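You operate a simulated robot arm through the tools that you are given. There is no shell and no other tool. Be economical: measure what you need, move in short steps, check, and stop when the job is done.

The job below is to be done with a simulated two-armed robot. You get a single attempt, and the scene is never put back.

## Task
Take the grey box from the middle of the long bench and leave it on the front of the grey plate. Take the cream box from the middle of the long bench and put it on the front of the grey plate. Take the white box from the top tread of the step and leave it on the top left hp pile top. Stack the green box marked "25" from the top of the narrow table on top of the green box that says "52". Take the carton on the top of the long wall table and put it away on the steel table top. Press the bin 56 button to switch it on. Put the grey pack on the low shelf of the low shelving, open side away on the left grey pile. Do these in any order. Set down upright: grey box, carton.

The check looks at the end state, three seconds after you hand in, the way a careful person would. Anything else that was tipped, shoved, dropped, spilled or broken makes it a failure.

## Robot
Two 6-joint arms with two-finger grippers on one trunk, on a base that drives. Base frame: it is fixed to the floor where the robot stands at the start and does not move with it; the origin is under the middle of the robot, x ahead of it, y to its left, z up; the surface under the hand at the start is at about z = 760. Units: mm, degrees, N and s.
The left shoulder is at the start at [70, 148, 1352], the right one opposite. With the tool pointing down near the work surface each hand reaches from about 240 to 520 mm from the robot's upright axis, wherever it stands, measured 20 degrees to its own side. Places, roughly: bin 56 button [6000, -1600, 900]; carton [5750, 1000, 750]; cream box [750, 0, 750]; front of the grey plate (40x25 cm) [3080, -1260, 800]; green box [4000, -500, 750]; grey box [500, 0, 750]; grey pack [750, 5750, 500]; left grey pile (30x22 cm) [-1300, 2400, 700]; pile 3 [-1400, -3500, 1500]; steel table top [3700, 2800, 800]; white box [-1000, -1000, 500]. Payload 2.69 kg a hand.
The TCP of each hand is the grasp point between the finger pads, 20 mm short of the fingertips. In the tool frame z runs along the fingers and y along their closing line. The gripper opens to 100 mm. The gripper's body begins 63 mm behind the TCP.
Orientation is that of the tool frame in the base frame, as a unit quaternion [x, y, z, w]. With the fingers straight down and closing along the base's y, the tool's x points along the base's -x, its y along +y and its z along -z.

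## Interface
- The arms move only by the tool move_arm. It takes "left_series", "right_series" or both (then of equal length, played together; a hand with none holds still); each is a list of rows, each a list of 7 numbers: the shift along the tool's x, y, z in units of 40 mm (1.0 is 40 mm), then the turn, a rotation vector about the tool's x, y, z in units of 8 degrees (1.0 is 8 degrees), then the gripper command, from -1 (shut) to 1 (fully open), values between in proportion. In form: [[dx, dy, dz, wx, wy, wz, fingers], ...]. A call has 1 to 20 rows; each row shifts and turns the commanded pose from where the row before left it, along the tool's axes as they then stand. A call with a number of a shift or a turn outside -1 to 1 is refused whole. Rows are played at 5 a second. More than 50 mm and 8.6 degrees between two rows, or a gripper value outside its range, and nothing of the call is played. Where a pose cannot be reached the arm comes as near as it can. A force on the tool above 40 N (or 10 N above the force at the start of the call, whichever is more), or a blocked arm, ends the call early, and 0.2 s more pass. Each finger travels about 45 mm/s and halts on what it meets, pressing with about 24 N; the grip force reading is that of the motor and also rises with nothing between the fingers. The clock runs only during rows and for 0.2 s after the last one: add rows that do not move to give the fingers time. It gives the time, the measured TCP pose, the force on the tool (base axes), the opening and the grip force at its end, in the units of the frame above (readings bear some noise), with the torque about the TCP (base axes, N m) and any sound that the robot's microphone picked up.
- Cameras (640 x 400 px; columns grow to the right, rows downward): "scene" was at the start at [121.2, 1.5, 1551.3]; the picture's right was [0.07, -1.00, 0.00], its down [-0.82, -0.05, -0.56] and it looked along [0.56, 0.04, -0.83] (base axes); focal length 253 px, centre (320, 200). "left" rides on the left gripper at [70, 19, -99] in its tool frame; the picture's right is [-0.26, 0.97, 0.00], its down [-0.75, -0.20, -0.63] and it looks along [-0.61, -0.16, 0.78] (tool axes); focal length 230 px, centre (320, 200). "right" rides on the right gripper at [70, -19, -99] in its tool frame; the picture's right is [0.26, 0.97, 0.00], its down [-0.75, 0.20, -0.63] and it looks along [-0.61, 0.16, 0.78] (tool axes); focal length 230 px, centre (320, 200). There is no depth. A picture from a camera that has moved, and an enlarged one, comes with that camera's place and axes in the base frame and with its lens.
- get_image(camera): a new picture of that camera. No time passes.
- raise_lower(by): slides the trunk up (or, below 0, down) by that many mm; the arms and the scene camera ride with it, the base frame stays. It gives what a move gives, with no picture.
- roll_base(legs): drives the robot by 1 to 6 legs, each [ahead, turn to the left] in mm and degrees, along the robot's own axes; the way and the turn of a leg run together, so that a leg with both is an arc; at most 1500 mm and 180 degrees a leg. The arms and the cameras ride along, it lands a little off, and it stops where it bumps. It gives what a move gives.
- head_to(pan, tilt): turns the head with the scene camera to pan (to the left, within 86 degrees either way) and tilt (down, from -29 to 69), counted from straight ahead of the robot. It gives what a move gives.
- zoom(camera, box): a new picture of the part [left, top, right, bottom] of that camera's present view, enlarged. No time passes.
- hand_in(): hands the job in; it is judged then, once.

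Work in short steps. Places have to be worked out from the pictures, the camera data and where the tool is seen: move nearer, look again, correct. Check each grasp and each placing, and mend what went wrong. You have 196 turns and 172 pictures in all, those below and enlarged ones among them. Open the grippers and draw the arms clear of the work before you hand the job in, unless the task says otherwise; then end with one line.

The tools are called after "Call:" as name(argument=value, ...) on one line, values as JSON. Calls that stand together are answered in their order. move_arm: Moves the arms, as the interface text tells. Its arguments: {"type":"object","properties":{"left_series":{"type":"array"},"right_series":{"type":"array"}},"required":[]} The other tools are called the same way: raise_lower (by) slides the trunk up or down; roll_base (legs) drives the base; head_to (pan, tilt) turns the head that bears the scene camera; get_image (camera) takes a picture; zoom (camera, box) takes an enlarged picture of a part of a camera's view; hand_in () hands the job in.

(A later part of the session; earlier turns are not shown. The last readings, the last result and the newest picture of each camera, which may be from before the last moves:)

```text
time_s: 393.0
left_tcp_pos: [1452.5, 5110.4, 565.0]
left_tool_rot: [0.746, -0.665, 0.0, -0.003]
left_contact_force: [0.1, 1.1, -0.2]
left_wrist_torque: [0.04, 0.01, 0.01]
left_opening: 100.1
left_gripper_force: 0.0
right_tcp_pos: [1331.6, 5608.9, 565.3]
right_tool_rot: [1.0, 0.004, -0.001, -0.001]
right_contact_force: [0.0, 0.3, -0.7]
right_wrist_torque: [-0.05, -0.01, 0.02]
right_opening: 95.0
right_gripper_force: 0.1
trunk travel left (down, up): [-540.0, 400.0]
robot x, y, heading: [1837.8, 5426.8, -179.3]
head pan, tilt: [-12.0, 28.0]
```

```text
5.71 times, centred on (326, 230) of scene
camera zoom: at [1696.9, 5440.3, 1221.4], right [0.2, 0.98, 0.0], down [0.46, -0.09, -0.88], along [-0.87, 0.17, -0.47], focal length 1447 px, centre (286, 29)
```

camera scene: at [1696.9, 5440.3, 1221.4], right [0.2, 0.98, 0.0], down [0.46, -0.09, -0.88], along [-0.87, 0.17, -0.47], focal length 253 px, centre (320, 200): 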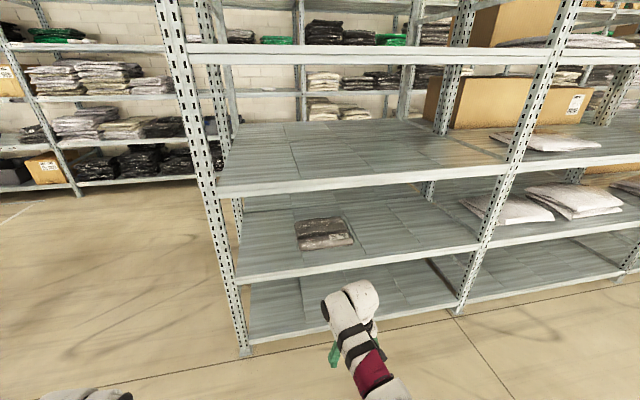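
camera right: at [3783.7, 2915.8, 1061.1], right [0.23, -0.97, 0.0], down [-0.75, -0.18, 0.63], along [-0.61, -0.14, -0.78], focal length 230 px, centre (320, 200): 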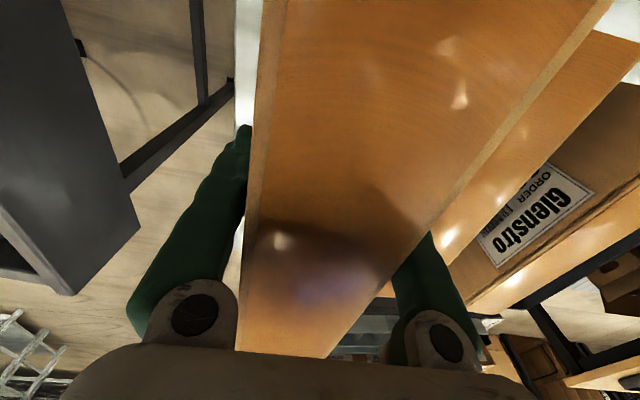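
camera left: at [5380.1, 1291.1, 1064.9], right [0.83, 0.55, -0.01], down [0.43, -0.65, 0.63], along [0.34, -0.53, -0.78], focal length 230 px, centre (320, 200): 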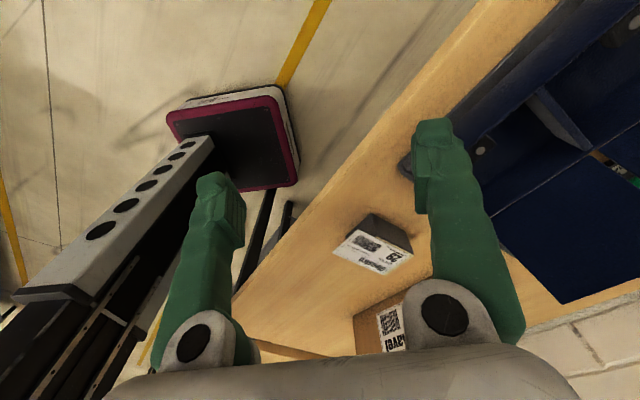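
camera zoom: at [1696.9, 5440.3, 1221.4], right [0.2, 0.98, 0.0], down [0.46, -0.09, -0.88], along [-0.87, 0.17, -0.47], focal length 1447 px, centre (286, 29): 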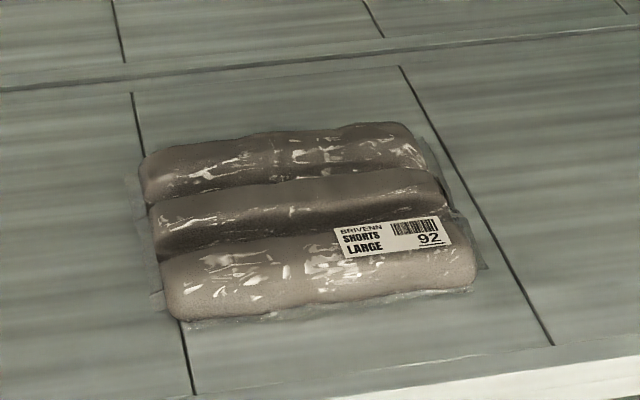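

The pack lies at x 558–780, y 5528–5778: three soft rolls running along y. I prepare the right hand (turned ~75°, raised relative to the trunk), lower the trunk, and swing round to approach with heading ≈195° so the left arm stays outside the shelf.

Call:
move_arm(right_series=[[0, 0, -0.5, 0, 0, -1, 1], [0, 0, -0.5, 0, 0, -1, 1], [0, 0, -0.5, 0, 0, -1, 1], [0, 0, 0, 0, 0, -1, 1], [0, 0, 0, 0, 0, -1, 1], [0, 0, 0, 0, 0, -1, 1], [0, 0, 0, 0, 0, -1, 1], [0, 0, 0, 0, 0, -1, 1], [0, 0, 0, 0, 0, -1, 1], [0, 0, 0, 0, 0, -0.4, 1], [0, 0, 0, 0, 0, 0, 1]])

Call:
raise_lower(by=-70)

Call:
roll_base(legs=[[0, -79.6], [292, 0], [0, 94], [250, 0]])

Call:
get_image(camera="scene")

Call:
get_image(camera="right")

```text
time_s: 395.4
left_tcp_pos: [1452.4, 5111.1, 564.5]
left_tool_rot: [0.746, -0.666, 0.0, -0.003]
left_contact_force: [0.2, 0.0, -0.5]
left_wrist_torque: [0.0, 0.01, -0.01]
left_opening: 100.3
left_gripper_force: 0.1
right_tcp_pos: [1330.6, 5607.4, 624.3]
right_tool_rot: [0.79, 0.613, 0.001, -0.001]
right_contact_force: [0.3, -0.2, 0.6]
right_wrist_torque: [-0.02, 0.02, 0.0]
right_opening: 99.9
right_gripper_force: 0.1
trunk travel left (down, up): [-540.0, 400.0]
robot x, y, heading: [1840.2, 5424.7, -179.1]
head pan, tilt: [-12.0, 28.0]
```

```text
time_s: 396.4
left_tcp_pos: [1451.7, 5110.8, 494.9]
left_tool_rot: [0.746, -0.666, -0.001, -0.003]
left_contact_force: [0.1, -0.4, -0.3]
left_wrist_torque: [0.01, -0.01, 0.0]
left_opening: 100.2
left_gripper_force: 0.0
right_tcp_pos: [1331.8, 5607.9, 555.2]
right_tool_rot: [0.79, 0.613, 0.001, -0.002]
right_contact_force: [0.9, -0.1, -1.2]
right_wrist_torque: [-0.01, 0.01, -0.03]
right_opening: 100.0
right_gripper_force: 0.0
trunk travel left (down, up): [-470.0, 470.0]
robot x, y, heading: [1836.7, 5427.7, -179.4]
head pan, tilt: [-12.0, 28.0]
```

```text
time_s: 407.3
left_tcp_pos: [1244.3, 5252.4, 494.3]
left_tool_rot: [0.822, -0.57, -0.001, -0.003]
left_contact_force: [0.4, -0.2, -0.3]
left_wrist_torque: [0.01, -0.02, -0.01]
left_opening: 100.2
left_gripper_force: 0.0
right_tcp_pos: [1007.3, 5706.2, 554.1]
right_tool_rot: [0.71, 0.704, 0.002, -0.001]
right_contact_force: [0.8, 0.8, 0.2]
right_wrist_torque: [0.02, -0.04, 0.02]
right_opening: 100.2
right_gripper_force: 0.0
trunk travel left (down, up): [-470.0, 470.0]
robot x, y, heading: [1541.8, 5652.3, -165.4]
head pan, tilt: [-12.0, 28.0]
```

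```text
75 pictures are left
camera scene: at [1401.3, 5630.9, 1151.3], right [-0.04, 1.0, 0.0], down [0.47, 0.02, -0.88], along [-0.88, -0.04, -0.47], focal length 253 px, centre (320, 200)
```

scene: 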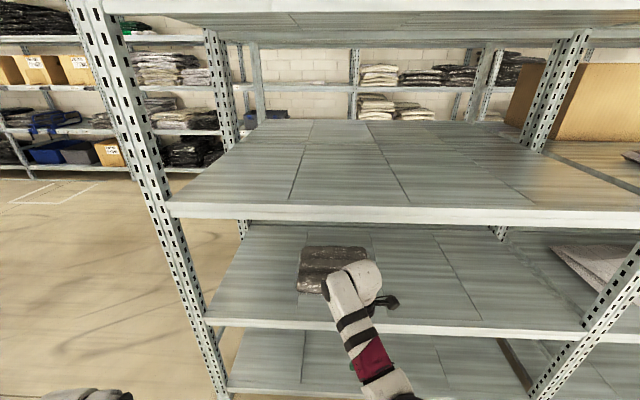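

```text
74 pictures are left
camera right: at [989.0, 5775.8, 654.2], right [0.97, 0.25, 0.0], down [0.19, -0.76, 0.63], along [0.16, -0.61, -0.78], focal length 230 px, centre (320, 200)
```

right: 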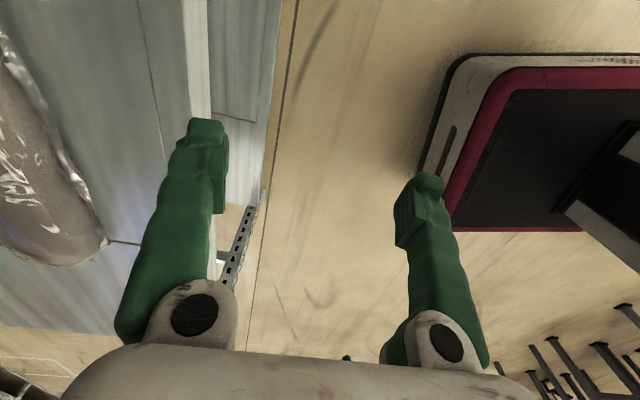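

Clear so far. I drive in 170 mm and check the arm's clearance under the upper shelf.

Call:
roll_base(legs=[[170, 0]])

Call:
get_image(camera="scene")

```text
time_s: 408.8
left_tcp_pos: [1078.1, 5209.0, 494.8]
left_tool_rot: [0.822, -0.569, -0.001, -0.003]
left_contact_force: [0.4, 0.0, -0.1]
left_wrist_torque: [0.04, -0.01, -0.01]
left_opening: 100.0
left_gripper_force: 0.0
right_tcp_pos: [840.2, 5662.3, 554.4]
right_tool_rot: [0.71, 0.705, 0.002, -0.001]
right_contact_force: [0.0, -1.3, -0.1]
right_wrist_torque: [0.0, 0.0, 0.0]
right_opening: 99.9
right_gripper_force: 0.0
trunk travel left (down, up): [-470.0, 470.0]
robot x, y, heading: [1375.5, 5607.5, -165.4]
head pan, tilt: [-12.0, 28.0]
```

```text
73 pictures are left
camera scene: at [1234.7, 5587.3, 1151.2], right [-0.05, 1.0, 0.0], down [0.47, 0.02, -0.88], along [-0.88, -0.04, -0.47], focal length 253 px, centre (320, 200)
```

scene: 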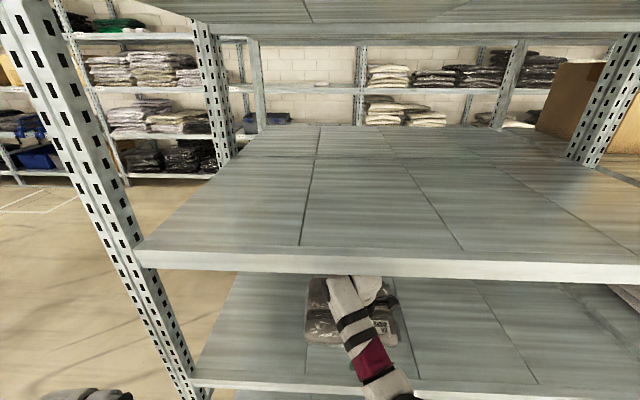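

Upper rail's lower edge is at z≈833 and the forearm runs near 740; I lower 25 mm for margin and drive in the remaining 165 mm.

Call:
raise_lower(by=-25)

Call:
roll_base(legs=[[165, 0]])

Call:
get_image(camera="right")

```text
time_s: 409.3
left_tcp_pos: [1078.9, 5209.2, 477.3]
left_tool_rot: [0.822, -0.57, -0.003, -0.002]
left_contact_force: [-0.5, 0.3, -0.5]
left_wrist_torque: [-0.01, -0.05, 0.0]
left_opening: 100.1
left_gripper_force: 0.1
right_tcp_pos: [835.8, 5661.9, 546.7]
right_tool_rot: [0.71, 0.704, -0.011, -0.013]
right_contact_force: [3.7, -0.4, 23.1]
right_wrist_torque: [-0.02, 1.2, 0.03]
right_opening: 100.2
right_gripper_force: 0.0
trunk travel left (down, up): [-451.0, 489.0]
robot x, y, heading: [1377.3, 5603.9, -165.3]
head pan, tilt: [-12.0, 28.0]
stopped: the force on the tool passed its limit at 47 N (the readings are from after the stop); the commanded pose is now the measured one
```

```text
time_s: 410.7
left_tcp_pos: [959.2, 5178.1, 476.5]
left_tool_rot: [0.824, -0.566, -0.006, -0.003]
left_contact_force: [0.0, 0.4, -0.1]
left_wrist_torque: [-0.02, -0.02, -0.02]
left_opening: 99.9
left_gripper_force: 0.0
right_tcp_pos: [708.5, 5625.7, 547.7]
right_tool_rot: [0.707, 0.707, -0.012, -0.011]
right_contact_force: [-1.7, 1.8, 8.8]
right_wrist_torque: [0.02, 0.52, -0.12]
right_opening: 99.7
right_gripper_force: 0.0
trunk travel left (down, up): [-451.0, 489.0]
robot x, y, heading: [1246.9, 5568.6, -164.3]
head pan, tilt: [-12.0, 28.0]
stopped in leg 1: the robot was blocked; the commanded pose is now the measured one
```

```text
72 pictures are left
camera right: at [693.1, 5696.3, 646.6], right [0.97, 0.26, -0.03], down [0.22, -0.75, 0.62], along [0.14, -0.61, -0.78], focal length 230 px, centre (320, 200)
```

right: 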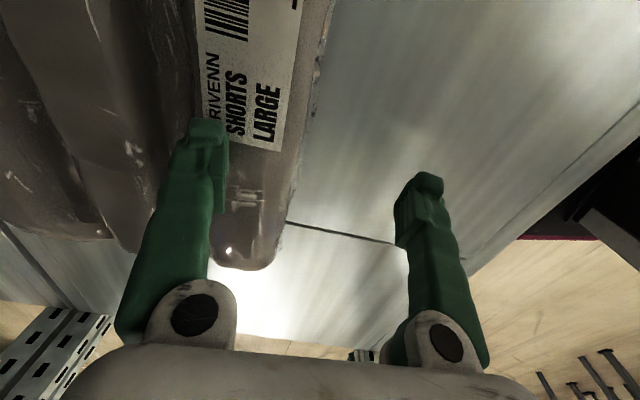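

A fingertip touched the front roll (its top is ≈527, higher than I judged) and pushed the pack back a little. I raise 25 mm and look again.

Call:
raise_lower(by=25)

Call:
get_image(camera="right")

Call:
get_image(camera="scene")

```text
time_s: 411.4
left_tcp_pos: [963.3, 5173.3, 495.3]
left_tool_rot: [0.826, -0.563, -0.001, -0.011]
left_contact_force: [-0.6, 0.4, 0.3]
left_wrist_torque: [0.03, -0.01, -0.01]
left_opening: 100.0
left_gripper_force: 0.0
right_tcp_pos: [706.5, 5619.4, 566.9]
right_tool_rot: [0.705, 0.709, -0.007, -0.01]
right_contact_force: [-1.5, -0.4, 0.8]
right_wrist_torque: [0.0, -0.03, -0.01]
right_opening: 100.0
right_gripper_force: 0.1
trunk travel left (down, up): [-476.0, 464.0]
robot x, y, heading: [1244.5, 5572.3, -163.7]
head pan, tilt: [-12.0, 28.0]
```

```text
71 pictures are left
camera right: at [690.5, 5688.9, 668.4], right [0.96, 0.26, -0.02], down [0.22, -0.75, 0.62], along [0.15, -0.6, -0.78], focal length 230 px, centre (320, 200)
```

right: 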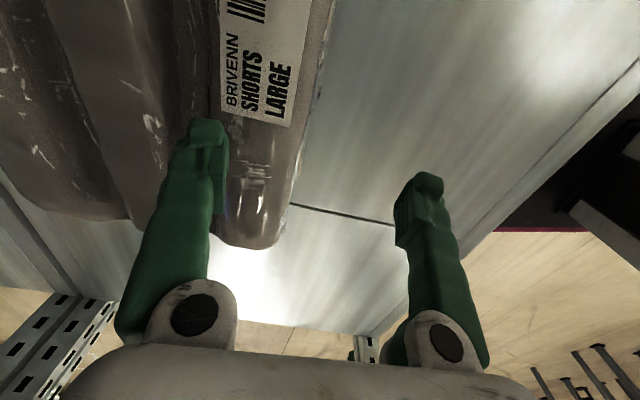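

```text
70 pictures are left
camera scene: at [1110.4, 5546.5, 1157.9], right [-0.07, 1.0, 0.0], down [0.46, 0.04, -0.89], along [-0.88, -0.06, -0.46], focal length 253 px, centre (320, 200)
```

scene: 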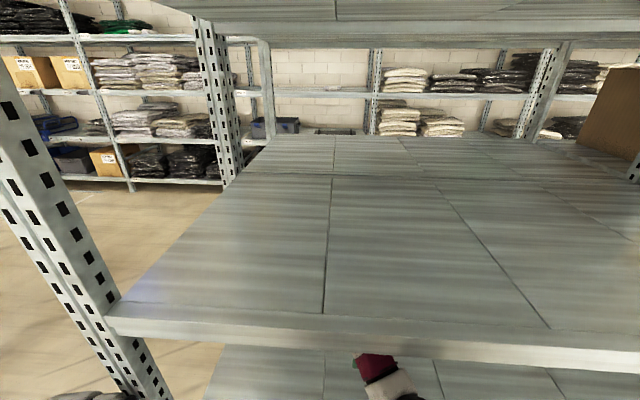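

Rolls run along y: front roll x≈622–696, middle 548–622. I'll pinch the front roll with a ~76 mm opening and drag the pack toward the shelf front, where it's easier to grip.

Call:
move_arm(right_series=[[-0.36, -0.5, 0, 0, 0, 0, 0.52], [-0.36, -0.5, 0, 0, 0, 0, 0.52], [0, 0, 0, 0, 0, 0, 0.52], [0, 0, 0, 0, 0, 0, 0.52]])

Call:
get_image(camera="right")

```text
time_s: 412.4
left_tcp_pos: [962.1, 5173.8, 493.1]
left_tool_rot: [0.826, -0.564, -0.002, -0.012]
left_contact_force: [-0.6, -0.8, 0.1]
left_wrist_torque: [0.0, 0.0, 0.03]
left_opening: 100.2
left_gripper_force: 0.1
right_tcp_pos: [667.6, 5590.0, 569.6]
right_tool_rot: [0.706, 0.708, -0.006, -0.01]
right_contact_force: [0.0, 0.1, 0.7]
right_wrist_torque: [-0.01, 0.0, 0.05]
right_opening: 75.8
right_gripper_force: 0.0
trunk travel left (down, up): [-476.0, 464.0]
robot x, y, heading: [1242.6, 5573.7, -163.7]
head pan, tilt: [-12.0, 28.0]
```

```text
69 pictures are left
camera right: at [651.5, 5659.6, 670.3], right [0.96, 0.26, -0.02], down [0.22, -0.75, 0.62], along [0.15, -0.6, -0.78], focal length 230 px, centre (320, 200)
```

right: 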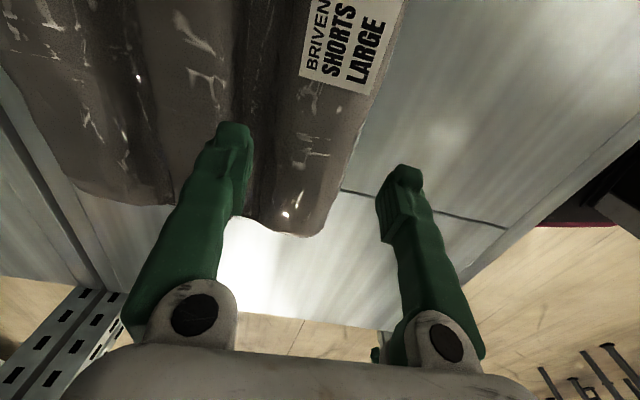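

Valley is at x≈613; I shift 8 mm, open to 86 mm and descend with small steps.

Call:
move_arm(right_series=[[0, -0.2, 0, 0, 0, 0, 0.72], [0, 0, 0.4, 0, 0, 0, 0.72], [0, 0, 0.4, 0, 0, 0, 0.72], [0, 0, 0.2, 0, 0, 0, 0.72], [0, 0, 0, 0, 0, 0, 0.72]])

Call:
get_image(camera="right")

```text
time_s: 413.3
left_tcp_pos: [959.7, 5175.2, 499.6]
left_tool_rot: [0.825, -0.565, -0.005, -0.005]
left_contact_force: [0.0, -1.1, 0.0]
left_wrist_torque: [0.02, -0.02, 0.01]
left_opening: 99.9
left_gripper_force: 0.0
right_tcp_pos: [652.5, 5590.7, 547.1]
right_tool_rot: [0.705, 0.708, -0.02, -0.019]
right_contact_force: [1.2, 3.2, 14.1]
right_wrist_torque: [0.04, 0.7, -0.09]
right_opening: 87.2
right_gripper_force: 1.4
trunk travel left (down, up): [-476.0, 464.0]
robot x, y, heading: [1247.1, 5573.8, -163.2]
head pan, tilt: [-12.0, 28.0]
stopped in row 4 (right hand): the force on the tool passed its limit at 47 N (the readings are from after the stop); the commanded pose is now the measured one
```

```text
68 pictures are left
camera right: at [639.6, 5660.8, 647.5], right [0.96, 0.26, -0.05], down [0.24, -0.75, 0.62], along [0.13, -0.61, -0.78], focal length 230 px, centre (320, 200)
```

right: 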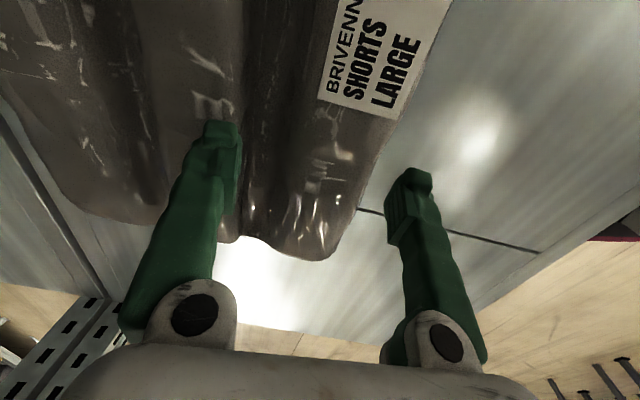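

The left finger landed on the middle roll's slope, ~15 mm short of the valley. I raise, shift +16 mm in x and try again.

Call:
move_arm(right_series=[[0, 0, -0.4, 0, 0, 0, 0.72], [0, 0.42, 0, 0, 0, 0, 0.72], [0, 0, 0, 0, 0, 0, 0.72]])

Call:
move_arm(right_series=[[0, 0, 0.3, 0, 0, 0, 0.72], [0, 0, 0.2, 0, 0, 0, 0.72], [0, 0, 0.15, 0, 0, 0, 0.72], [0, 0, 0.15, 0, 0, 0, 0.72], [0, 0, 0.15, 0, 0, 0, 0.72], [0, 0, 0, 0, 0, 0, 0.72]])

Call:
get_image(camera="right")

```text
time_s: 414.1
left_tcp_pos: [959.5, 5177.0, 500.4]
left_tool_rot: [0.824, -0.566, -0.007, -0.005]
left_contact_force: [-0.3, -0.5, -0.1]
left_wrist_torque: [-0.02, 0.02, -0.02]
left_opening: 99.8
left_gripper_force: 0.1
right_tcp_pos: [674.9, 5591.6, 560.3]
right_tool_rot: [0.706, 0.708, -0.017, -0.016]
right_contact_force: [-0.2, 0.2, -0.6]
right_wrist_torque: [-0.02, -0.01, 0.0]
right_opening: 86.1
right_gripper_force: 0.1
trunk travel left (down, up): [-476.0, 464.0]
robot x, y, heading: [1242.8, 5570.4, -162.8]
head pan, tilt: [-12.0, 28.0]
```

```text
time_s: 415.5
left_tcp_pos: [960.1, 5176.5, 500.4]
left_tool_rot: [0.824, -0.567, -0.007, -0.006]
left_contact_force: [0.4, -0.3, -0.3]
left_wrist_torque: [0.0, -0.03, -0.01]
left_opening: 99.9
left_gripper_force: 0.0
right_tcp_pos: [672.6, 5591.6, 522.7]
right_tool_rot: [0.706, 0.708, -0.018, -0.017]
right_contact_force: [-1.0, -0.6, 0.4]
right_wrist_torque: [-0.02, 0.0, 0.05]
right_opening: 86.6
right_gripper_force: 0.4
trunk travel left (down, up): [-476.0, 464.0]
robot x, y, heading: [1243.9, 5572.2, -163.0]
head pan, tilt: [-12.0, 28.0]
```

```text
67 pictures are left
camera right: at [658.8, 5661.8, 623.5], right [0.96, 0.26, -0.05], down [0.23, -0.75, 0.62], along [0.13, -0.61, -0.78], focal length 230 px, centre (320, 200)
```

right: 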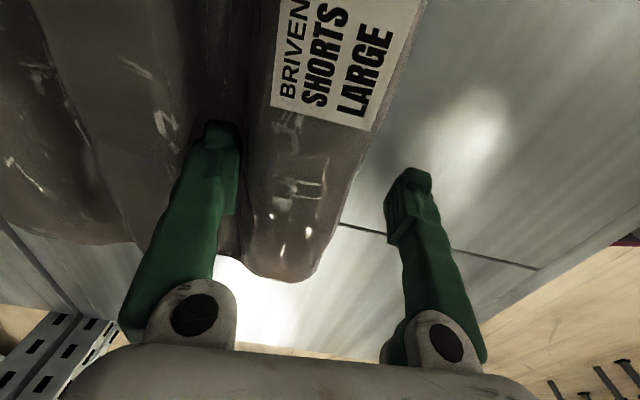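

The finger enters the valley freely. I go down further in small steps, then close on the front roll.

Call:
move_arm(right_series=[[0, 0, 0.15, 0, 0, 0, 0.72], [0, 0, 0.15, 0, 0, 0, 0.72], [0, 0, 0, 0, 0, 0, 0.72]])

Call:
move_arm(right_series=[[0, 0, 0, 0, 0, 0, -1], [0, 0, 0, 0, 0, 0, -1], [0, 0, 0, 0, 0, 0, -1], [0, 0, 0, 0, 0, 0, -1], [0, 0, 0, 0, 0, 0, -1]])

Call:
get_image(camera="right")

```text
time_s: 416.1
left_tcp_pos: [960.7, 5177.0, 500.8]
left_tool_rot: [0.825, -0.566, -0.005, -0.005]
left_contact_force: [0.4, -0.4, 0.1]
left_wrist_torque: [-0.01, 0.02, 0.03]
left_opening: 99.9
left_gripper_force: 0.0
right_tcp_pos: [666.1, 5590.3, 522.4]
right_tool_rot: [0.705, 0.708, -0.026, -0.024]
right_contact_force: [0.9, 2.5, 15.0]
right_wrist_torque: [0.02, 0.71, -0.08]
right_opening: 87.2
right_gripper_force: 1.6
trunk travel left (down, up): [-476.0, 464.0]
robot x, y, heading: [1246.0, 5575.1, -162.4]
head pan, tilt: [-12.0, 28.0]
stopped in row 2 (right hand): the force on the tool passed its limit at 48 N (the readings are from after the stop); the commanded pose is now the measured one
```

```text
time_s: 417.3
left_tcp_pos: [961.9, 5178.2, 500.2]
left_tool_rot: [0.824, -0.567, -0.007, -0.008]
left_contact_force: [0.3, -0.3, 0.8]
left_wrist_torque: [-0.01, 0.02, -0.01]
left_opening: 99.7
left_gripper_force: 0.0
right_tcp_pos: [668.3, 5591.3, 523.0]
right_tool_rot: [0.706, 0.707, -0.027, -0.023]
right_contact_force: [-8.2, -0.2, 25.1]
right_wrist_torque: [0.18, 1.18, 0.12]
right_opening: 64.1
right_gripper_force: 24.3
trunk travel left (down, up): [-476.0, 464.0]
robot x, y, heading: [1240.5, 5571.3, -162.3]
head pan, tilt: [-12.0, 28.0]
```

```text
66 pictures are left
camera right: at [656.1, 5661.7, 624.0], right [0.96, 0.26, -0.07], down [0.25, -0.75, 0.62], along [0.11, -0.61, -0.78], focal length 230 px, centre (320, 200)
```

right: 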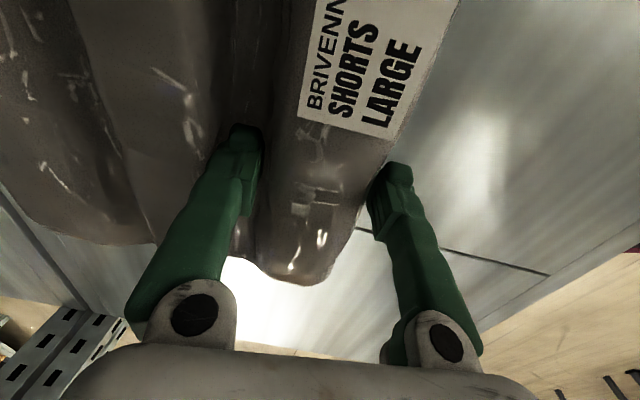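

Front roll is gripped (64 mm). I relieve the downward press slightly and drag the pack ~120 mm toward the shelf front by backing the base.

Call:
move_arm(right_series=[[0, 0, -0.1, 0, 0, 0, -1], [0, 0, 0, 0, 0, 0, -1]])

Call:
roll_base(legs=[[-125, 0]])

Call:
get_image(camera="right")

```text
time_s: 417.9
left_tcp_pos: [961.8, 5178.7, 499.8]
left_tool_rot: [0.824, -0.567, -0.007, -0.007]
left_contact_force: [-0.5, -0.2, 0.4]
left_wrist_torque: [0.0, -0.02, 0.01]
left_opening: 100.0
left_gripper_force: 0.1
right_tcp_pos: [670.8, 5591.2, 525.1]
right_tool_rot: [0.707, 0.707, -0.022, -0.021]
right_contact_force: [-2.5, -0.7, 8.5]
right_wrist_torque: [0.14, 0.66, 0.23]
right_opening: 63.9
right_gripper_force: 23.9
trunk travel left (down, up): [-476.0, 464.0]
robot x, y, heading: [1241.6, 5573.8, -162.5]
head pan, tilt: [-12.0, 28.0]
```

```text
time_s: 418.7
left_tcp_pos: [964.3, 5187.2, 496.4]
left_tool_rot: [0.82, -0.572, -0.004, -0.012]
left_contact_force: [-0.1, -0.2, -0.3]
left_wrist_torque: [-0.01, 0.0, -0.01]
left_opening: 100.0
left_gripper_force: 0.1
right_tcp_pos: [671.1, 5596.4, 525.2]
right_tool_rot: [0.706, 0.707, -0.03, -0.023]
right_contact_force: [1.6, 0.4, 5.3]
right_wrist_torque: [0.29, 0.12, -0.08]
right_opening: 63.2
right_gripper_force: 24.0
trunk travel left (down, up): [-476.0, 464.0]
robot x, y, heading: [1258.3, 5572.6, -162.8]
head pan, tilt: [-12.0, 28.0]
stopped in leg 1: the force on the tool passed its limit at 51 N (the readings are from after the stop); the commanded pose is now the measured one
```

```text
65 pictures are left
camera right: at [660.1, 5667.9, 624.8], right [0.96, 0.26, -0.07], down [0.25, -0.74, 0.62], along [0.1, -0.62, -0.78], focal length 230 px, centre (320, 200)
```

right: 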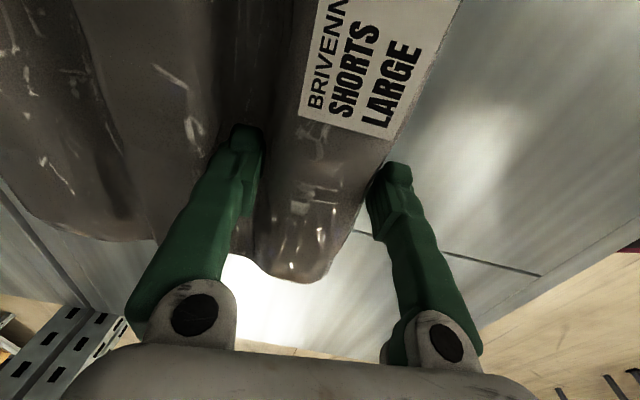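

The drag stalled at 51 N. I try instead a small lift to feel the weight.

Call:
move_arm(right_series=[[0, 0, -0.3, 0, 0, 0, -1], [0, 0, -0.3, 0, 0, 0, -1], [0, 0, 0, 0, 0, 0, -1], [0, 0, 0, 0, 0, 0, -1]])

Call:
get_image(camera="right")

```text
time_s: 419.7
left_tcp_pos: [963.7, 5187.7, 496.1]
left_tool_rot: [0.82, -0.572, -0.004, -0.013]
left_contact_force: [-0.6, -0.3, 0.0]
left_wrist_torque: [0.01, -0.01, 0.02]
left_opening: 99.9
left_gripper_force: 0.1
right_tcp_pos: [674.1, 5597.8, 548.1]
right_tool_rot: [0.707, 0.706, -0.03, -0.022]
right_contact_force: [0.6, -0.7, -1.4]
right_wrist_torque: [-0.06, 0.02, 0.06]
right_opening: 60.2
right_gripper_force: 23.7
trunk travel left (down, up): [-476.0, 464.0]
robot x, y, heading: [1255.7, 5579.2, -162.9]
head pan, tilt: [-12.0, 28.0]
```

```text
64 pictures are left
camera right: at [662.8, 5668.5, 648.9], right [0.96, 0.26, -0.07], down [0.24, -0.74, 0.62], along [0.1, -0.62, -0.78], focal length 230 px, centre (320, 200)
```

right: 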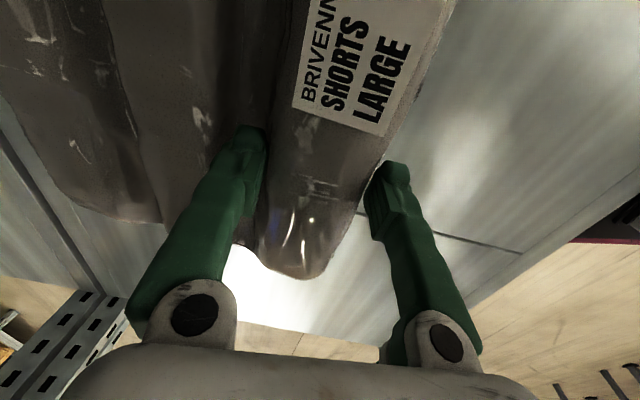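

Force shows little load yet; I lift another 30 mm to see whether the pack follows.

Call:
move_arm(right_series=[[0, 0, -0.35, 0, 0, 0, -1], [0, 0, -0.35, 0, 0, 0, -1], [0, 0, 0, 0, 0, 0, -1], [0, 0, 0, 0, 0, 0, -1]])

Call:
get_image(camera="right")

```text
time_s: 420.7
left_tcp_pos: [963.5, 5188.0, 496.1]
left_tool_rot: [0.821, -0.571, -0.004, -0.014]
left_contact_force: [-1.7, 0.2, -0.1]
left_wrist_torque: [0.0, 0.01, 0.0]
left_opening: 99.8
left_gripper_force: 0.1
right_tcp_pos: [675.9, 5595.7, 575.8]
right_tool_rot: [0.707, 0.706, -0.03, -0.022]
right_contact_force: [0.1, -0.2, -2.0]
right_wrist_torque: [-0.05, -0.11, -0.01]
right_opening: 58.1
right_gripper_force: 23.7
trunk travel left (down, up): [-476.0, 464.0]
robot x, y, heading: [1253.5, 5576.6, -162.8]
head pan, tilt: [-12.0, 28.0]
```

```text
63 pictures are left
camera right: at [664.9, 5668.3, 676.4], right [0.96, 0.26, -0.07], down [0.24, -0.74, 0.62], along [0.1, -0.62, -0.78], focal length 230 px, centre (320, 200)
```

right: 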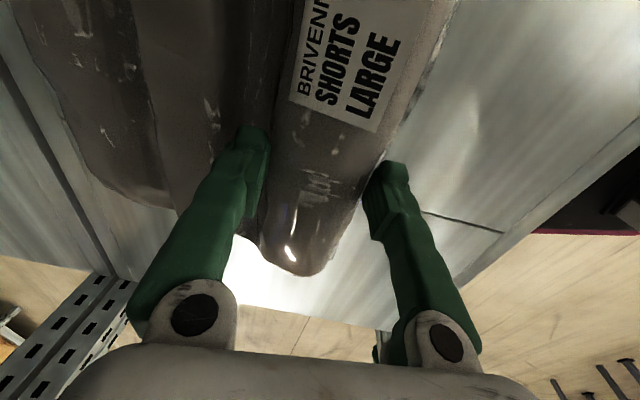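

The pack follows and drapes softly; it's light. The earlier stall may come from the left hand near the shelf post – I check the left camera.

Call:
get_image(camera="left")

```text
62 pictures are left
camera left: at [969.2, 5114.2, 592.6], right [-1.0, -0.09, -0.01], down [-0.08, 0.76, 0.65], along [-0.05, 0.65, -0.76], focal length 230 px, centre (320, 200)
```

left: 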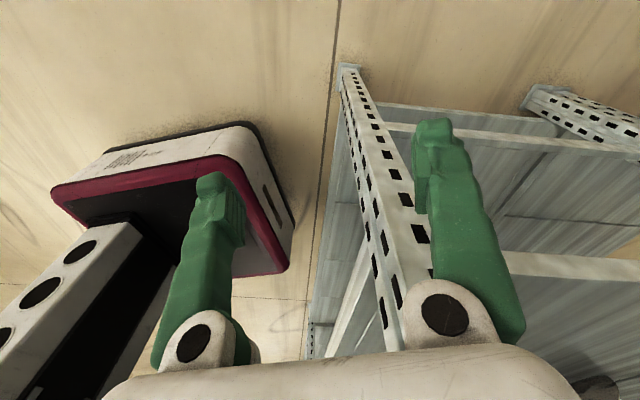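

The left gripper straddles the shelf post – that's what hooked. I move the left hand 100 mm to −y, clear of it.

Call:
move_arm(left_series=[[0.8, 0.3, 0, 0, 0, 0, 1], [0.8, 0.3, 0, 0, 0, 0, 1], [0.8, 0.3, 0, 0, 0, 0, 1], [0, 0, 0, 0, 0, 0, 1]])

Call:
get_image(camera="left")

```text
time_s: 421.7
left_tcp_pos: [960.4, 5084.1, 491.8]
left_tool_rot: [0.82, -0.572, -0.003, -0.015]
left_contact_force: [0.6, -0.3, -0.1]
left_wrist_torque: [-0.02, 0.0, 0.0]
left_opening: 100.1
left_gripper_force: 0.1
right_tcp_pos: [674.6, 5597.4, 574.0]
right_tool_rot: [0.708, 0.706, -0.029, -0.021]
right_contact_force: [-0.2, -0.4, -1.1]
right_wrist_torque: [-0.01, -0.14, -0.02]
right_opening: 57.7
right_gripper_force: 24.3
trunk travel left (down, up): [-476.0, 464.0]
robot x, y, heading: [1258.5, 5574.5, -163.0]
head pan, tilt: [-12.0, 28.0]
```

```text
61 pictures are left
camera left: at [965.5, 5011.0, 589.0], right [-1.0, -0.09, -0.01], down [-0.08, 0.76, 0.65], along [-0.05, 0.65, -0.76], focal length 230 px, centre (320, 200)
```

left: 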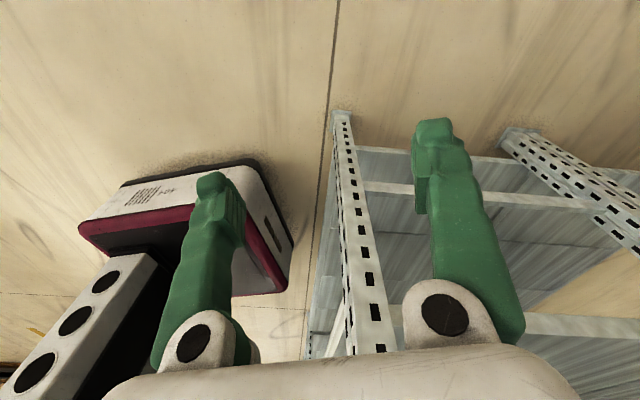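

Left hand is free now. I lower the pack back onto the shelf and drag it ~130 mm toward the front.

Call:
move_arm(right_series=[[0, 0, 0.4, 0, 0, 0, -1], [0, 0, 0.4, 0, 0, 0, -1], [0, 0, 0.3, 0, 0, 0, -1], [0, 0, 0, 0, 0, 0, -1]])

Call:
roll_base(legs=[[-130, 0]])

Call:
get_image(camera="right")

Call:
get_image(camera="scene")

```text
time_s: 422.7
left_tcp_pos: [961.2, 5084.0, 494.4]
left_tool_rot: [0.82, -0.571, -0.005, -0.013]
left_contact_force: [0.3, -0.2, -0.2]
left_wrist_torque: [0.01, -0.03, -0.01]
left_opening: 99.7
left_gripper_force: 0.0
right_tcp_pos: [670.6, 5594.9, 537.0]
right_tool_rot: [0.707, 0.706, -0.035, -0.028]
right_contact_force: [-5.8, 2.7, 31.4]
right_wrist_torque: [0.01, 0.64, 0.0]
right_opening: 56.9
right_gripper_force: 24.1
trunk travel left (down, up): [-476.0, 464.0]
robot x, y, heading: [1258.8, 5573.0, -163.0]
head pan, tilt: [-12.0, 28.0]
```

```text
time_s: 424.0
left_tcp_pos: [1086.2, 5123.6, 494.7]
left_tool_rot: [0.821, -0.571, -0.005, -0.012]
left_contact_force: [-0.3, -0.6, -1.2]
left_wrist_torque: [-0.04, 0.02, 0.01]
left_opening: 100.0
left_gripper_force: 0.0
right_tcp_pos: [798.0, 5635.8, 531.7]
right_tool_rot: [0.708, 0.705, -0.028, -0.023]
right_contact_force: [7.1, 4.1, 21.6]
right_wrist_torque: [0.26, 0.01, -0.18]
right_opening: 58.9
right_gripper_force: 24.1
trunk travel left (down, up): [-476.0, 464.0]
robot x, y, heading: [1380.9, 5614.5, -163.2]
head pan, tilt: [-12.0, 28.0]
```

```text
60 pictures are left
camera right: at [787.3, 5707.8, 633.0], right [0.96, 0.25, -0.07], down [0.24, -0.75, 0.62], along [0.1, -0.61, -0.78], focal length 230 px, centre (320, 200)
```

right: 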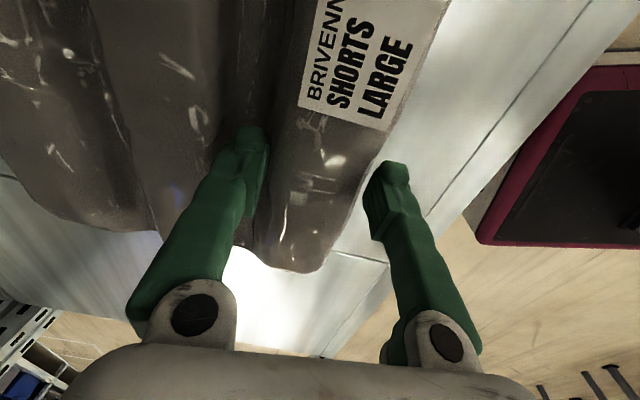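

```text
59 pictures are left
camera scene: at [1247.6, 5589.5, 1158.0], right [-0.09, 1.0, 0.0], down [0.46, 0.04, -0.89], along [-0.88, -0.08, -0.47], focal length 253 px, centre (320, 200)
```

scene: 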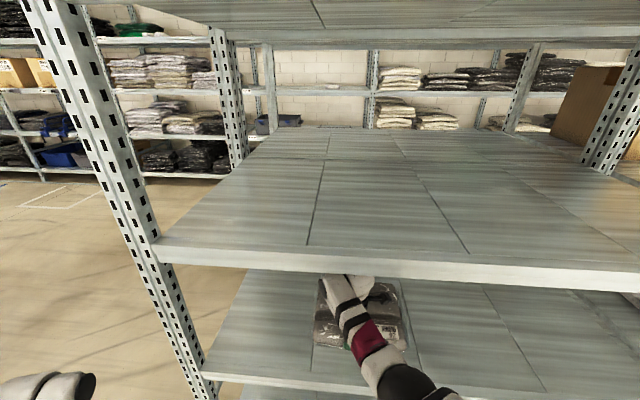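

The pack came forward. I open, rise 45 mm, drive 80 mm in so the hand is over the middle roll, and look.

Call:
move_arm(right_series=[[0, 0, 0, 0, 0, 0, 0.6], [0, 0, 0, 0, 0, 0, 0.6], [0, 0, 0, 0, 0, 0, 0.6], [0, 0, -0.4, 0, 0, 0, 0.6], [0, 0, -0.4, 0, 0, 0, 0.6], [0, 0, -0.35, 0, 0, 0, 0.6], [0.4, 0, 0, 0, 0, 0, 0.6]])

Call:
roll_base(legs=[[85, 0]])

Call:
get_image(camera="right")

```text
time_s: 425.6
left_tcp_pos: [1083.9, 5122.2, 492.8]
left_tool_rot: [0.82, -0.572, -0.001, -0.016]
left_contact_force: [0.7, 0.1, -0.1]
left_wrist_torque: [0.03, 0.0, 0.03]
left_opening: 99.9
left_gripper_force: 0.0
right_tcp_pos: [800.7, 5653.1, 575.6]
right_tool_rot: [0.708, 0.705, -0.027, -0.02]
right_contact_force: [0.9, 0.0, -0.7]
right_wrist_torque: [-0.01, -0.01, 0.06]
right_opening: 79.9
right_gripper_force: 0.1
trunk travel left (down, up): [-476.0, 464.0]
robot x, y, heading: [1380.8, 5619.4, -162.9]
head pan, tilt: [-12.0, 28.0]
```

```text
time_s: 426.6
left_tcp_pos: [1003.4, 5097.5, 492.0]
left_tool_rot: [0.82, -0.572, -0.003, -0.014]
left_contact_force: [0.3, -0.5, -0.9]
left_wrist_torque: [0.03, 0.0, -0.02]
left_opening: 99.7
left_gripper_force: 0.0
right_tcp_pos: [717.5, 5627.8, 576.0]
right_tool_rot: [0.709, 0.705, -0.027, -0.021]
right_contact_force: [-0.3, -0.4, -0.6]
right_wrist_torque: [0.04, -0.05, -0.01]
right_opening: 80.2
right_gripper_force: 0.1
trunk travel left (down, up): [-476.0, 464.0]
robot x, y, heading: [1302.5, 5588.9, -163.0]
head pan, tilt: [-12.0, 28.0]
```

```text
58 pictures are left
camera right: at [706.4, 5699.4, 675.2], right [0.96, 0.25, -0.07], down [0.24, -0.75, 0.62], along [0.11, -0.61, -0.78], focal length 230 px, centre (320, 200)
```

right: 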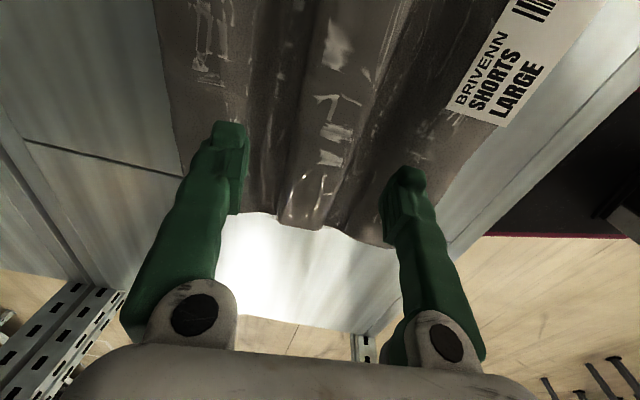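

The finger positions project right onto the two valleys beside the middle roll. I descend in small steps.

Call:
move_arm(right_series=[[0, 0, 0.4, 0, 0, 0, 0.6], [0, 0, 0.3, 0, 0, 0, 0.6], [0, 0, 0.2, 0, 0, 0, 0.6], [0, 0, 0.15, 0, 0, 0, 0.6], [0, 0, 0.15, 0, 0, 0, 0.6], [0, 0, 0, 0, 0, 0, 0.6]])

Call:
get_image(camera="right")

```text
time_s: 428.0
left_tcp_pos: [1004.9, 5097.8, 494.1]
left_tool_rot: [0.82, -0.572, -0.003, -0.012]
left_contact_force: [-0.7, -0.1, 0.2]
left_wrist_torque: [0.02, 0.03, 0.01]
left_opening: 99.9
left_gripper_force: 0.1
right_tcp_pos: [717.0, 5628.2, 531.5]
right_tool_rot: [0.708, 0.706, -0.029, -0.024]
right_contact_force: [0.4, 0.5, 24.3]
right_wrist_torque: [0.05, -0.18, 0.05]
right_opening: 69.4
right_gripper_force: 0.1
trunk travel left (down, up): [-476.0, 464.0]
robot x, y, heading: [1297.6, 5591.3, -163.1]
head pan, tilt: [-12.0, 28.0]
```

```text
57 pictures are left
camera right: at [705.3, 5698.7, 631.9], right [0.96, 0.25, -0.07], down [0.24, -0.75, 0.62], along [0.1, -0.61, -0.78], focal length 230 px, centre (320, 200)
```

right: 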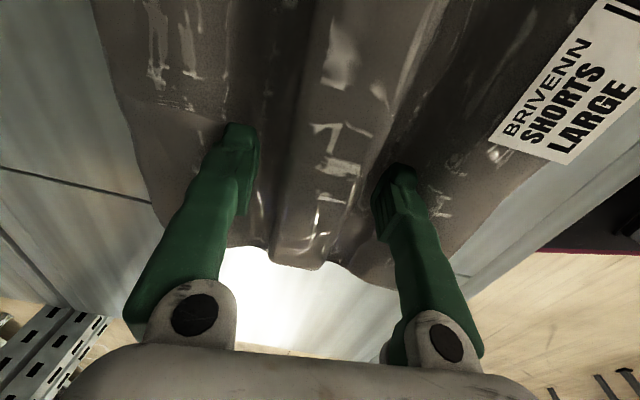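

Both fingers are seated in the valleys. I close and lift slightly.

Call:
move_arm(right_series=[[0, 0, 0, 0, 0, 0, -1], [0, 0, 0, 0, 0, 0, -1], [0, 0, 0, 0, 0, 0, -1], [0, 0, 0, 0, 0, 0, -1], [0, 0, -0.3, 0, 0, 0, -1], [0, 0, -0.3, 0, 0, 0, -1], [0, 0, -0.3, 0, 0, 0, -1], [0, 0, 0, 0, 0, 0, -1]])

Call:
get_image(camera="right")

```text
time_s: 429.8
left_tcp_pos: [1003.6, 5097.9, 492.2]
left_tool_rot: [0.82, -0.572, -0.003, -0.015]
left_contact_force: [0.2, 0.2, -0.1]
left_wrist_torque: [-0.01, 0.02, 0.04]
left_opening: 99.6
left_gripper_force: 0.1
right_tcp_pos: [718.9, 5629.4, 564.9]
right_tool_rot: [0.708, 0.706, -0.027, -0.02]
right_contact_force: [-0.1, 0.2, -1.9]
right_wrist_torque: [-0.01, 0.01, 0.02]
right_opening: 45.3
right_gripper_force: 23.9
trunk travel left (down, up): [-476.0, 464.0]
robot x, y, heading: [1300.2, 5591.7, -163.0]
head pan, tilt: [-12.0, 28.0]
```

```text
56 pictures are left
camera right: at [706.2, 5699.6, 663.5], right [0.97, 0.25, -0.07], down [0.24, -0.75, 0.62], along [0.11, -0.61, -0.78], focal length 230 px, centre (320, 200)
```

right: 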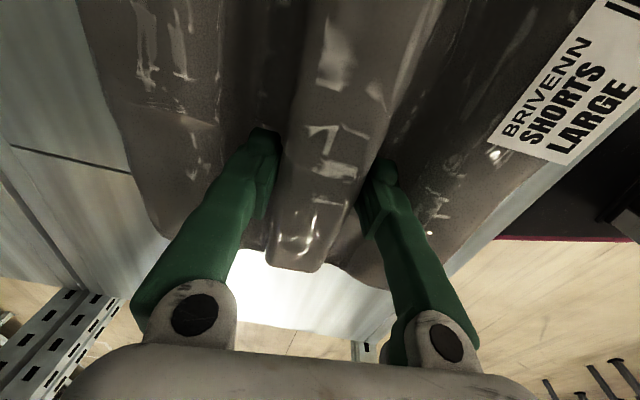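

Pack gripped by its middle roll (45 mm, ~2 N). I lift 10 mm more and back straight out of the shelf.

Call:
move_arm(right_series=[[0, 0, -0.25, 0, 0, 0, -1], [0, 0, 0, 0, 0, 0, -1]])

Call:
roll_base(legs=[[-450, 0]])

Call:
get_image(camera="right")

Call:
get_image(camera="scene")

```text
time_s: 430.4
left_tcp_pos: [1002.6, 5097.5, 493.0]
left_tool_rot: [0.821, -0.571, -0.002, -0.015]
left_contact_force: [0.6, -0.2, 0.6]
left_wrist_torque: [0.01, -0.01, 0.02]
left_opening: 100.0
left_gripper_force: 0.0
right_tcp_pos: [719.6, 5627.5, 572.7]
right_tool_rot: [0.708, 0.705, -0.026, -0.021]
right_contact_force: [0.1, 0.4, -1.4]
right_wrist_torque: [-0.06, -0.05, 0.02]
right_opening: 45.2
right_gripper_force: 24.1
trunk travel left (down, up): [-476.0, 464.0]
robot x, y, heading: [1301.3, 5594.2, -163.1]
head pan, tilt: [-12.0, 28.0]
```

```text
time_s: 433.1
left_tcp_pos: [1426.9, 5229.4, 493.6]
left_tool_rot: [0.819, -0.573, -0.002, -0.014]
left_contact_force: [0.2, -0.7, 0.1]
left_wrist_torque: [-0.02, 0.04, -0.02]
left_opening: 100.1
left_gripper_force: 0.0
right_tcp_pos: [1143.4, 5758.1, 573.0]
right_tool_rot: [0.709, 0.704, -0.026, -0.021]
right_contact_force: [0.1, 0.2, -1.7]
right_wrist_torque: [-0.05, -0.01, 0.03]
right_opening: 45.2
right_gripper_force: 23.7
trunk travel left (down, up): [-476.0, 464.0]
robot x, y, heading: [1725.4, 5720.3, -163.1]
head pan, tilt: [-12.0, 28.0]
```

```text
55 pictures are left
camera right: at [1131.8, 5830.6, 673.6], right [0.97, 0.25, -0.07], down [0.24, -0.75, 0.62], along [0.11, -0.61, -0.78], focal length 230 px, centre (320, 200)
```

right: 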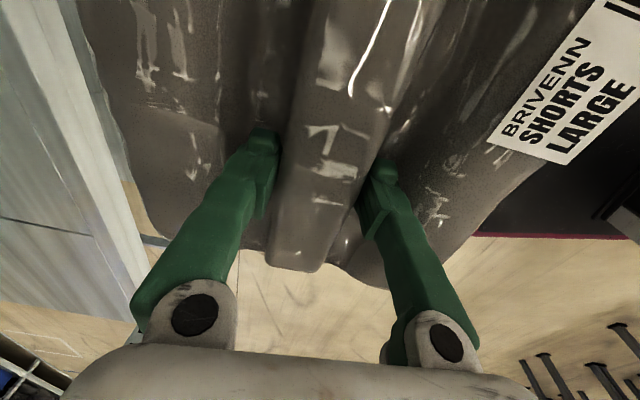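

```text
54 pictures are left
camera scene: at [1585.6, 5694.4, 1157.2], right [-0.09, 1.0, 0.0], down [0.47, 0.04, -0.88], along [-0.88, -0.08, -0.47], focal length 253 px, centre (320, 200)
```

scene: 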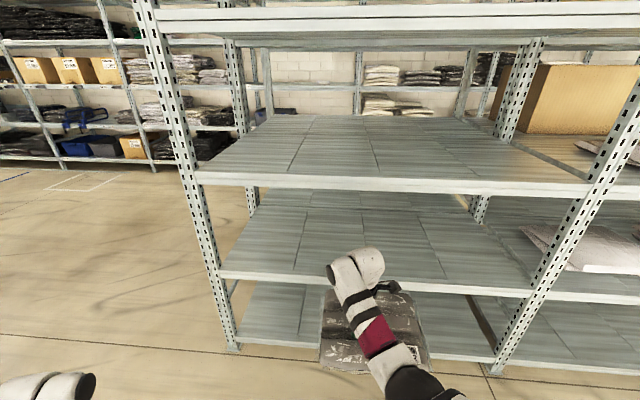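

Pack is safely out. Now I drive to about (−150,2400), facing the rack (−x) with the left grey pile.

Call:
roll_base(legs=[[-100, 0], [0, 42.6], [1500, 0], [1500, 0], [850, 0], [0, -59.5]])

Call:
raise_lower(by=250)

Call:
head_to(pan=-8, tilt=25)

Call:
get_image(camera="scene")

```text
time_s: 457.1
left_tcp_pos: [-640.0, 2099.3, 492.6]
left_tool_rot: [0.715, -0.699, -0.001, -0.015]
left_contact_force: [0.1, -0.3, -0.7]
left_wrist_torque: [0.02, -0.02, 0.02]
left_opening: 100.0
left_gripper_force: 0.1
right_tcp_pos: [-737.3, 2692.8, 572.7]
right_tool_rot: [0.814, 0.579, -0.022, -0.025]
right_contact_force: [-0.4, 0.0, -2.4]
right_wrist_torque: [-0.08, 0.03, -0.02]
right_opening: 45.4
right_gripper_force: 24.1
trunk travel left (down, up): [-476.0, 464.0]
robot x, y, heading: [-202.4, 2469.9, 178.3]
head pan, tilt: [-12.0, 28.0]
```

```text
time_s: 459.6
left_tcp_pos: [-640.1, 2099.5, 743.3]
left_tool_rot: [0.715, -0.698, 0.0, -0.015]
left_contact_force: [0.3, 0.1, -1.1]
left_wrist_torque: [0.01, 0.02, 0.0]
left_opening: 99.7
left_gripper_force: 0.1
right_tcp_pos: [-737.8, 2693.7, 823.1]
right_tool_rot: [0.814, 0.58, -0.022, -0.025]
right_contact_force: [0.2, 1.2, -1.6]
right_wrist_torque: [-0.04, -0.02, 0.01]
right_opening: 45.2
right_gripper_force: 24.2
trunk travel left (down, up): [-726.0, 214.0]
robot x, y, heading: [-201.0, 2467.3, 178.2]
head pan, tilt: [-12.0, 28.0]
```

```text
time_s: 460.3
left_tcp_pos: [-640.0, 2098.5, 742.7]
left_tool_rot: [0.715, -0.699, -0.001, -0.015]
left_contact_force: [0.0, 0.2, 0.4]
left_wrist_torque: [0.01, -0.03, 0.04]
left_opening: 99.9
left_gripper_force: 0.1
right_tcp_pos: [-737.2, 2693.3, 822.5]
right_tool_rot: [0.814, 0.58, -0.022, -0.025]
right_contact_force: [0.7, 0.0, -1.9]
right_wrist_torque: [-0.06, 0.01, 0.03]
right_opening: 45.2
right_gripper_force: 23.5
trunk travel left (down, up): [-726.0, 214.0]
robot x, y, heading: [-199.9, 2470.5, 178.0]
head pan, tilt: [-8.0, 25.0]
```

```text
53 pictures are left
camera scene: at [-341.3, 2482.8, 1411.9], right [0.17, 0.99, 0.0], down [0.42, -0.07, -0.91], along [-0.89, 0.16, -0.42], focal length 253 px, centre (320, 200)
```

scene: 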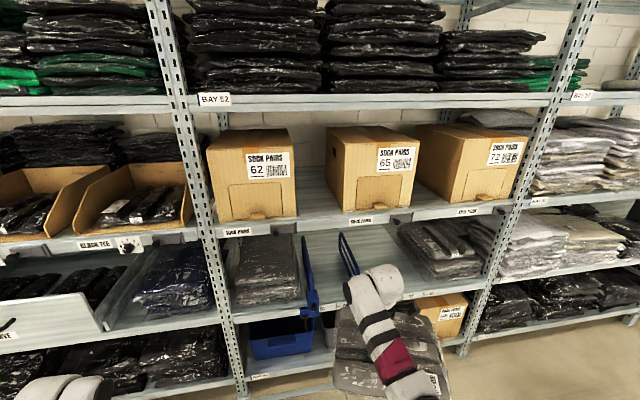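

The left grey pile is at (263,265) in view, left of the blue divider. I zoom in.

Call:
zoom(camera="scene", box=[195, 200, 365, 360])

```text
2.50 times, centred on (280, 280) of scene
camera zoom: at [-341.3, 2482.8, 1411.9], right [0.17, 0.99, 0.0], down [0.42, -0.07, -0.91], along [-0.89, 0.16, -0.42], focal length 633 px, centre (420, 0)
```

zoom: 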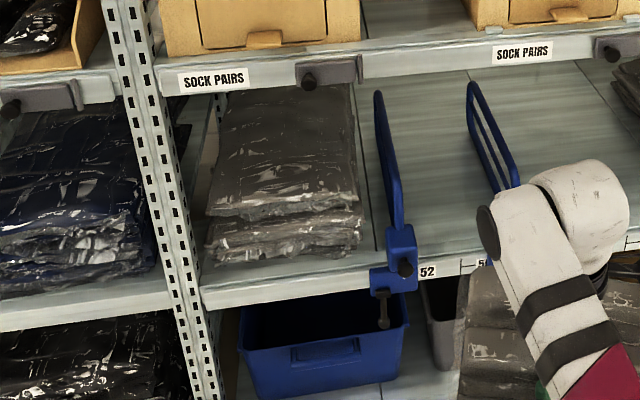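

The pile (≈23 cm wide in y, ≈30 cm deep) sits under a shelf with ~250 mm of clearance. Before planning the insertion I inspect the pack for its open side.

Call:
head_to(pan=-32, tilt=50)

Call:
zoom(camera="scene", box=[220, 120, 420, 280])

```text
time_s: 461.2
left_tcp_pos: [-639.7, 2099.2, 741.4]
left_tool_rot: [0.715, -0.699, 0.0, -0.015]
left_contact_force: [-0.2, 1.0, 0.0]
left_wrist_torque: [-0.01, 0.03, 0.04]
left_opening: 99.9
left_gripper_force: 0.1
right_tcp_pos: [-737.6, 2692.6, 822.8]
right_tool_rot: [0.815, 0.579, -0.022, -0.026]
right_contact_force: [0.9, 0.4, -2.3]
right_wrist_torque: [-0.05, 0.01, 0.03]
right_opening: 45.0
right_gripper_force: 24.3
trunk travel left (down, up): [-726.0, 214.0]
robot x, y, heading: [-200.6, 2469.5, 178.1]
head pan, tilt: [-32.0, 50.0]
```

```text
2.50 times, centred on (320, 200) of scene
camera zoom: at [-314.5, 2509.8, 1374.6], right [0.56, 0.83, 0.0], down [0.64, -0.43, -0.64], along [-0.53, 0.36, -0.77], focal length 633 px, centre (320, 200)
```

zoom: 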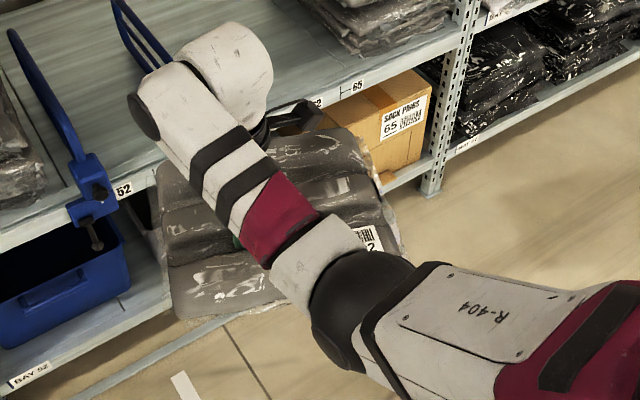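

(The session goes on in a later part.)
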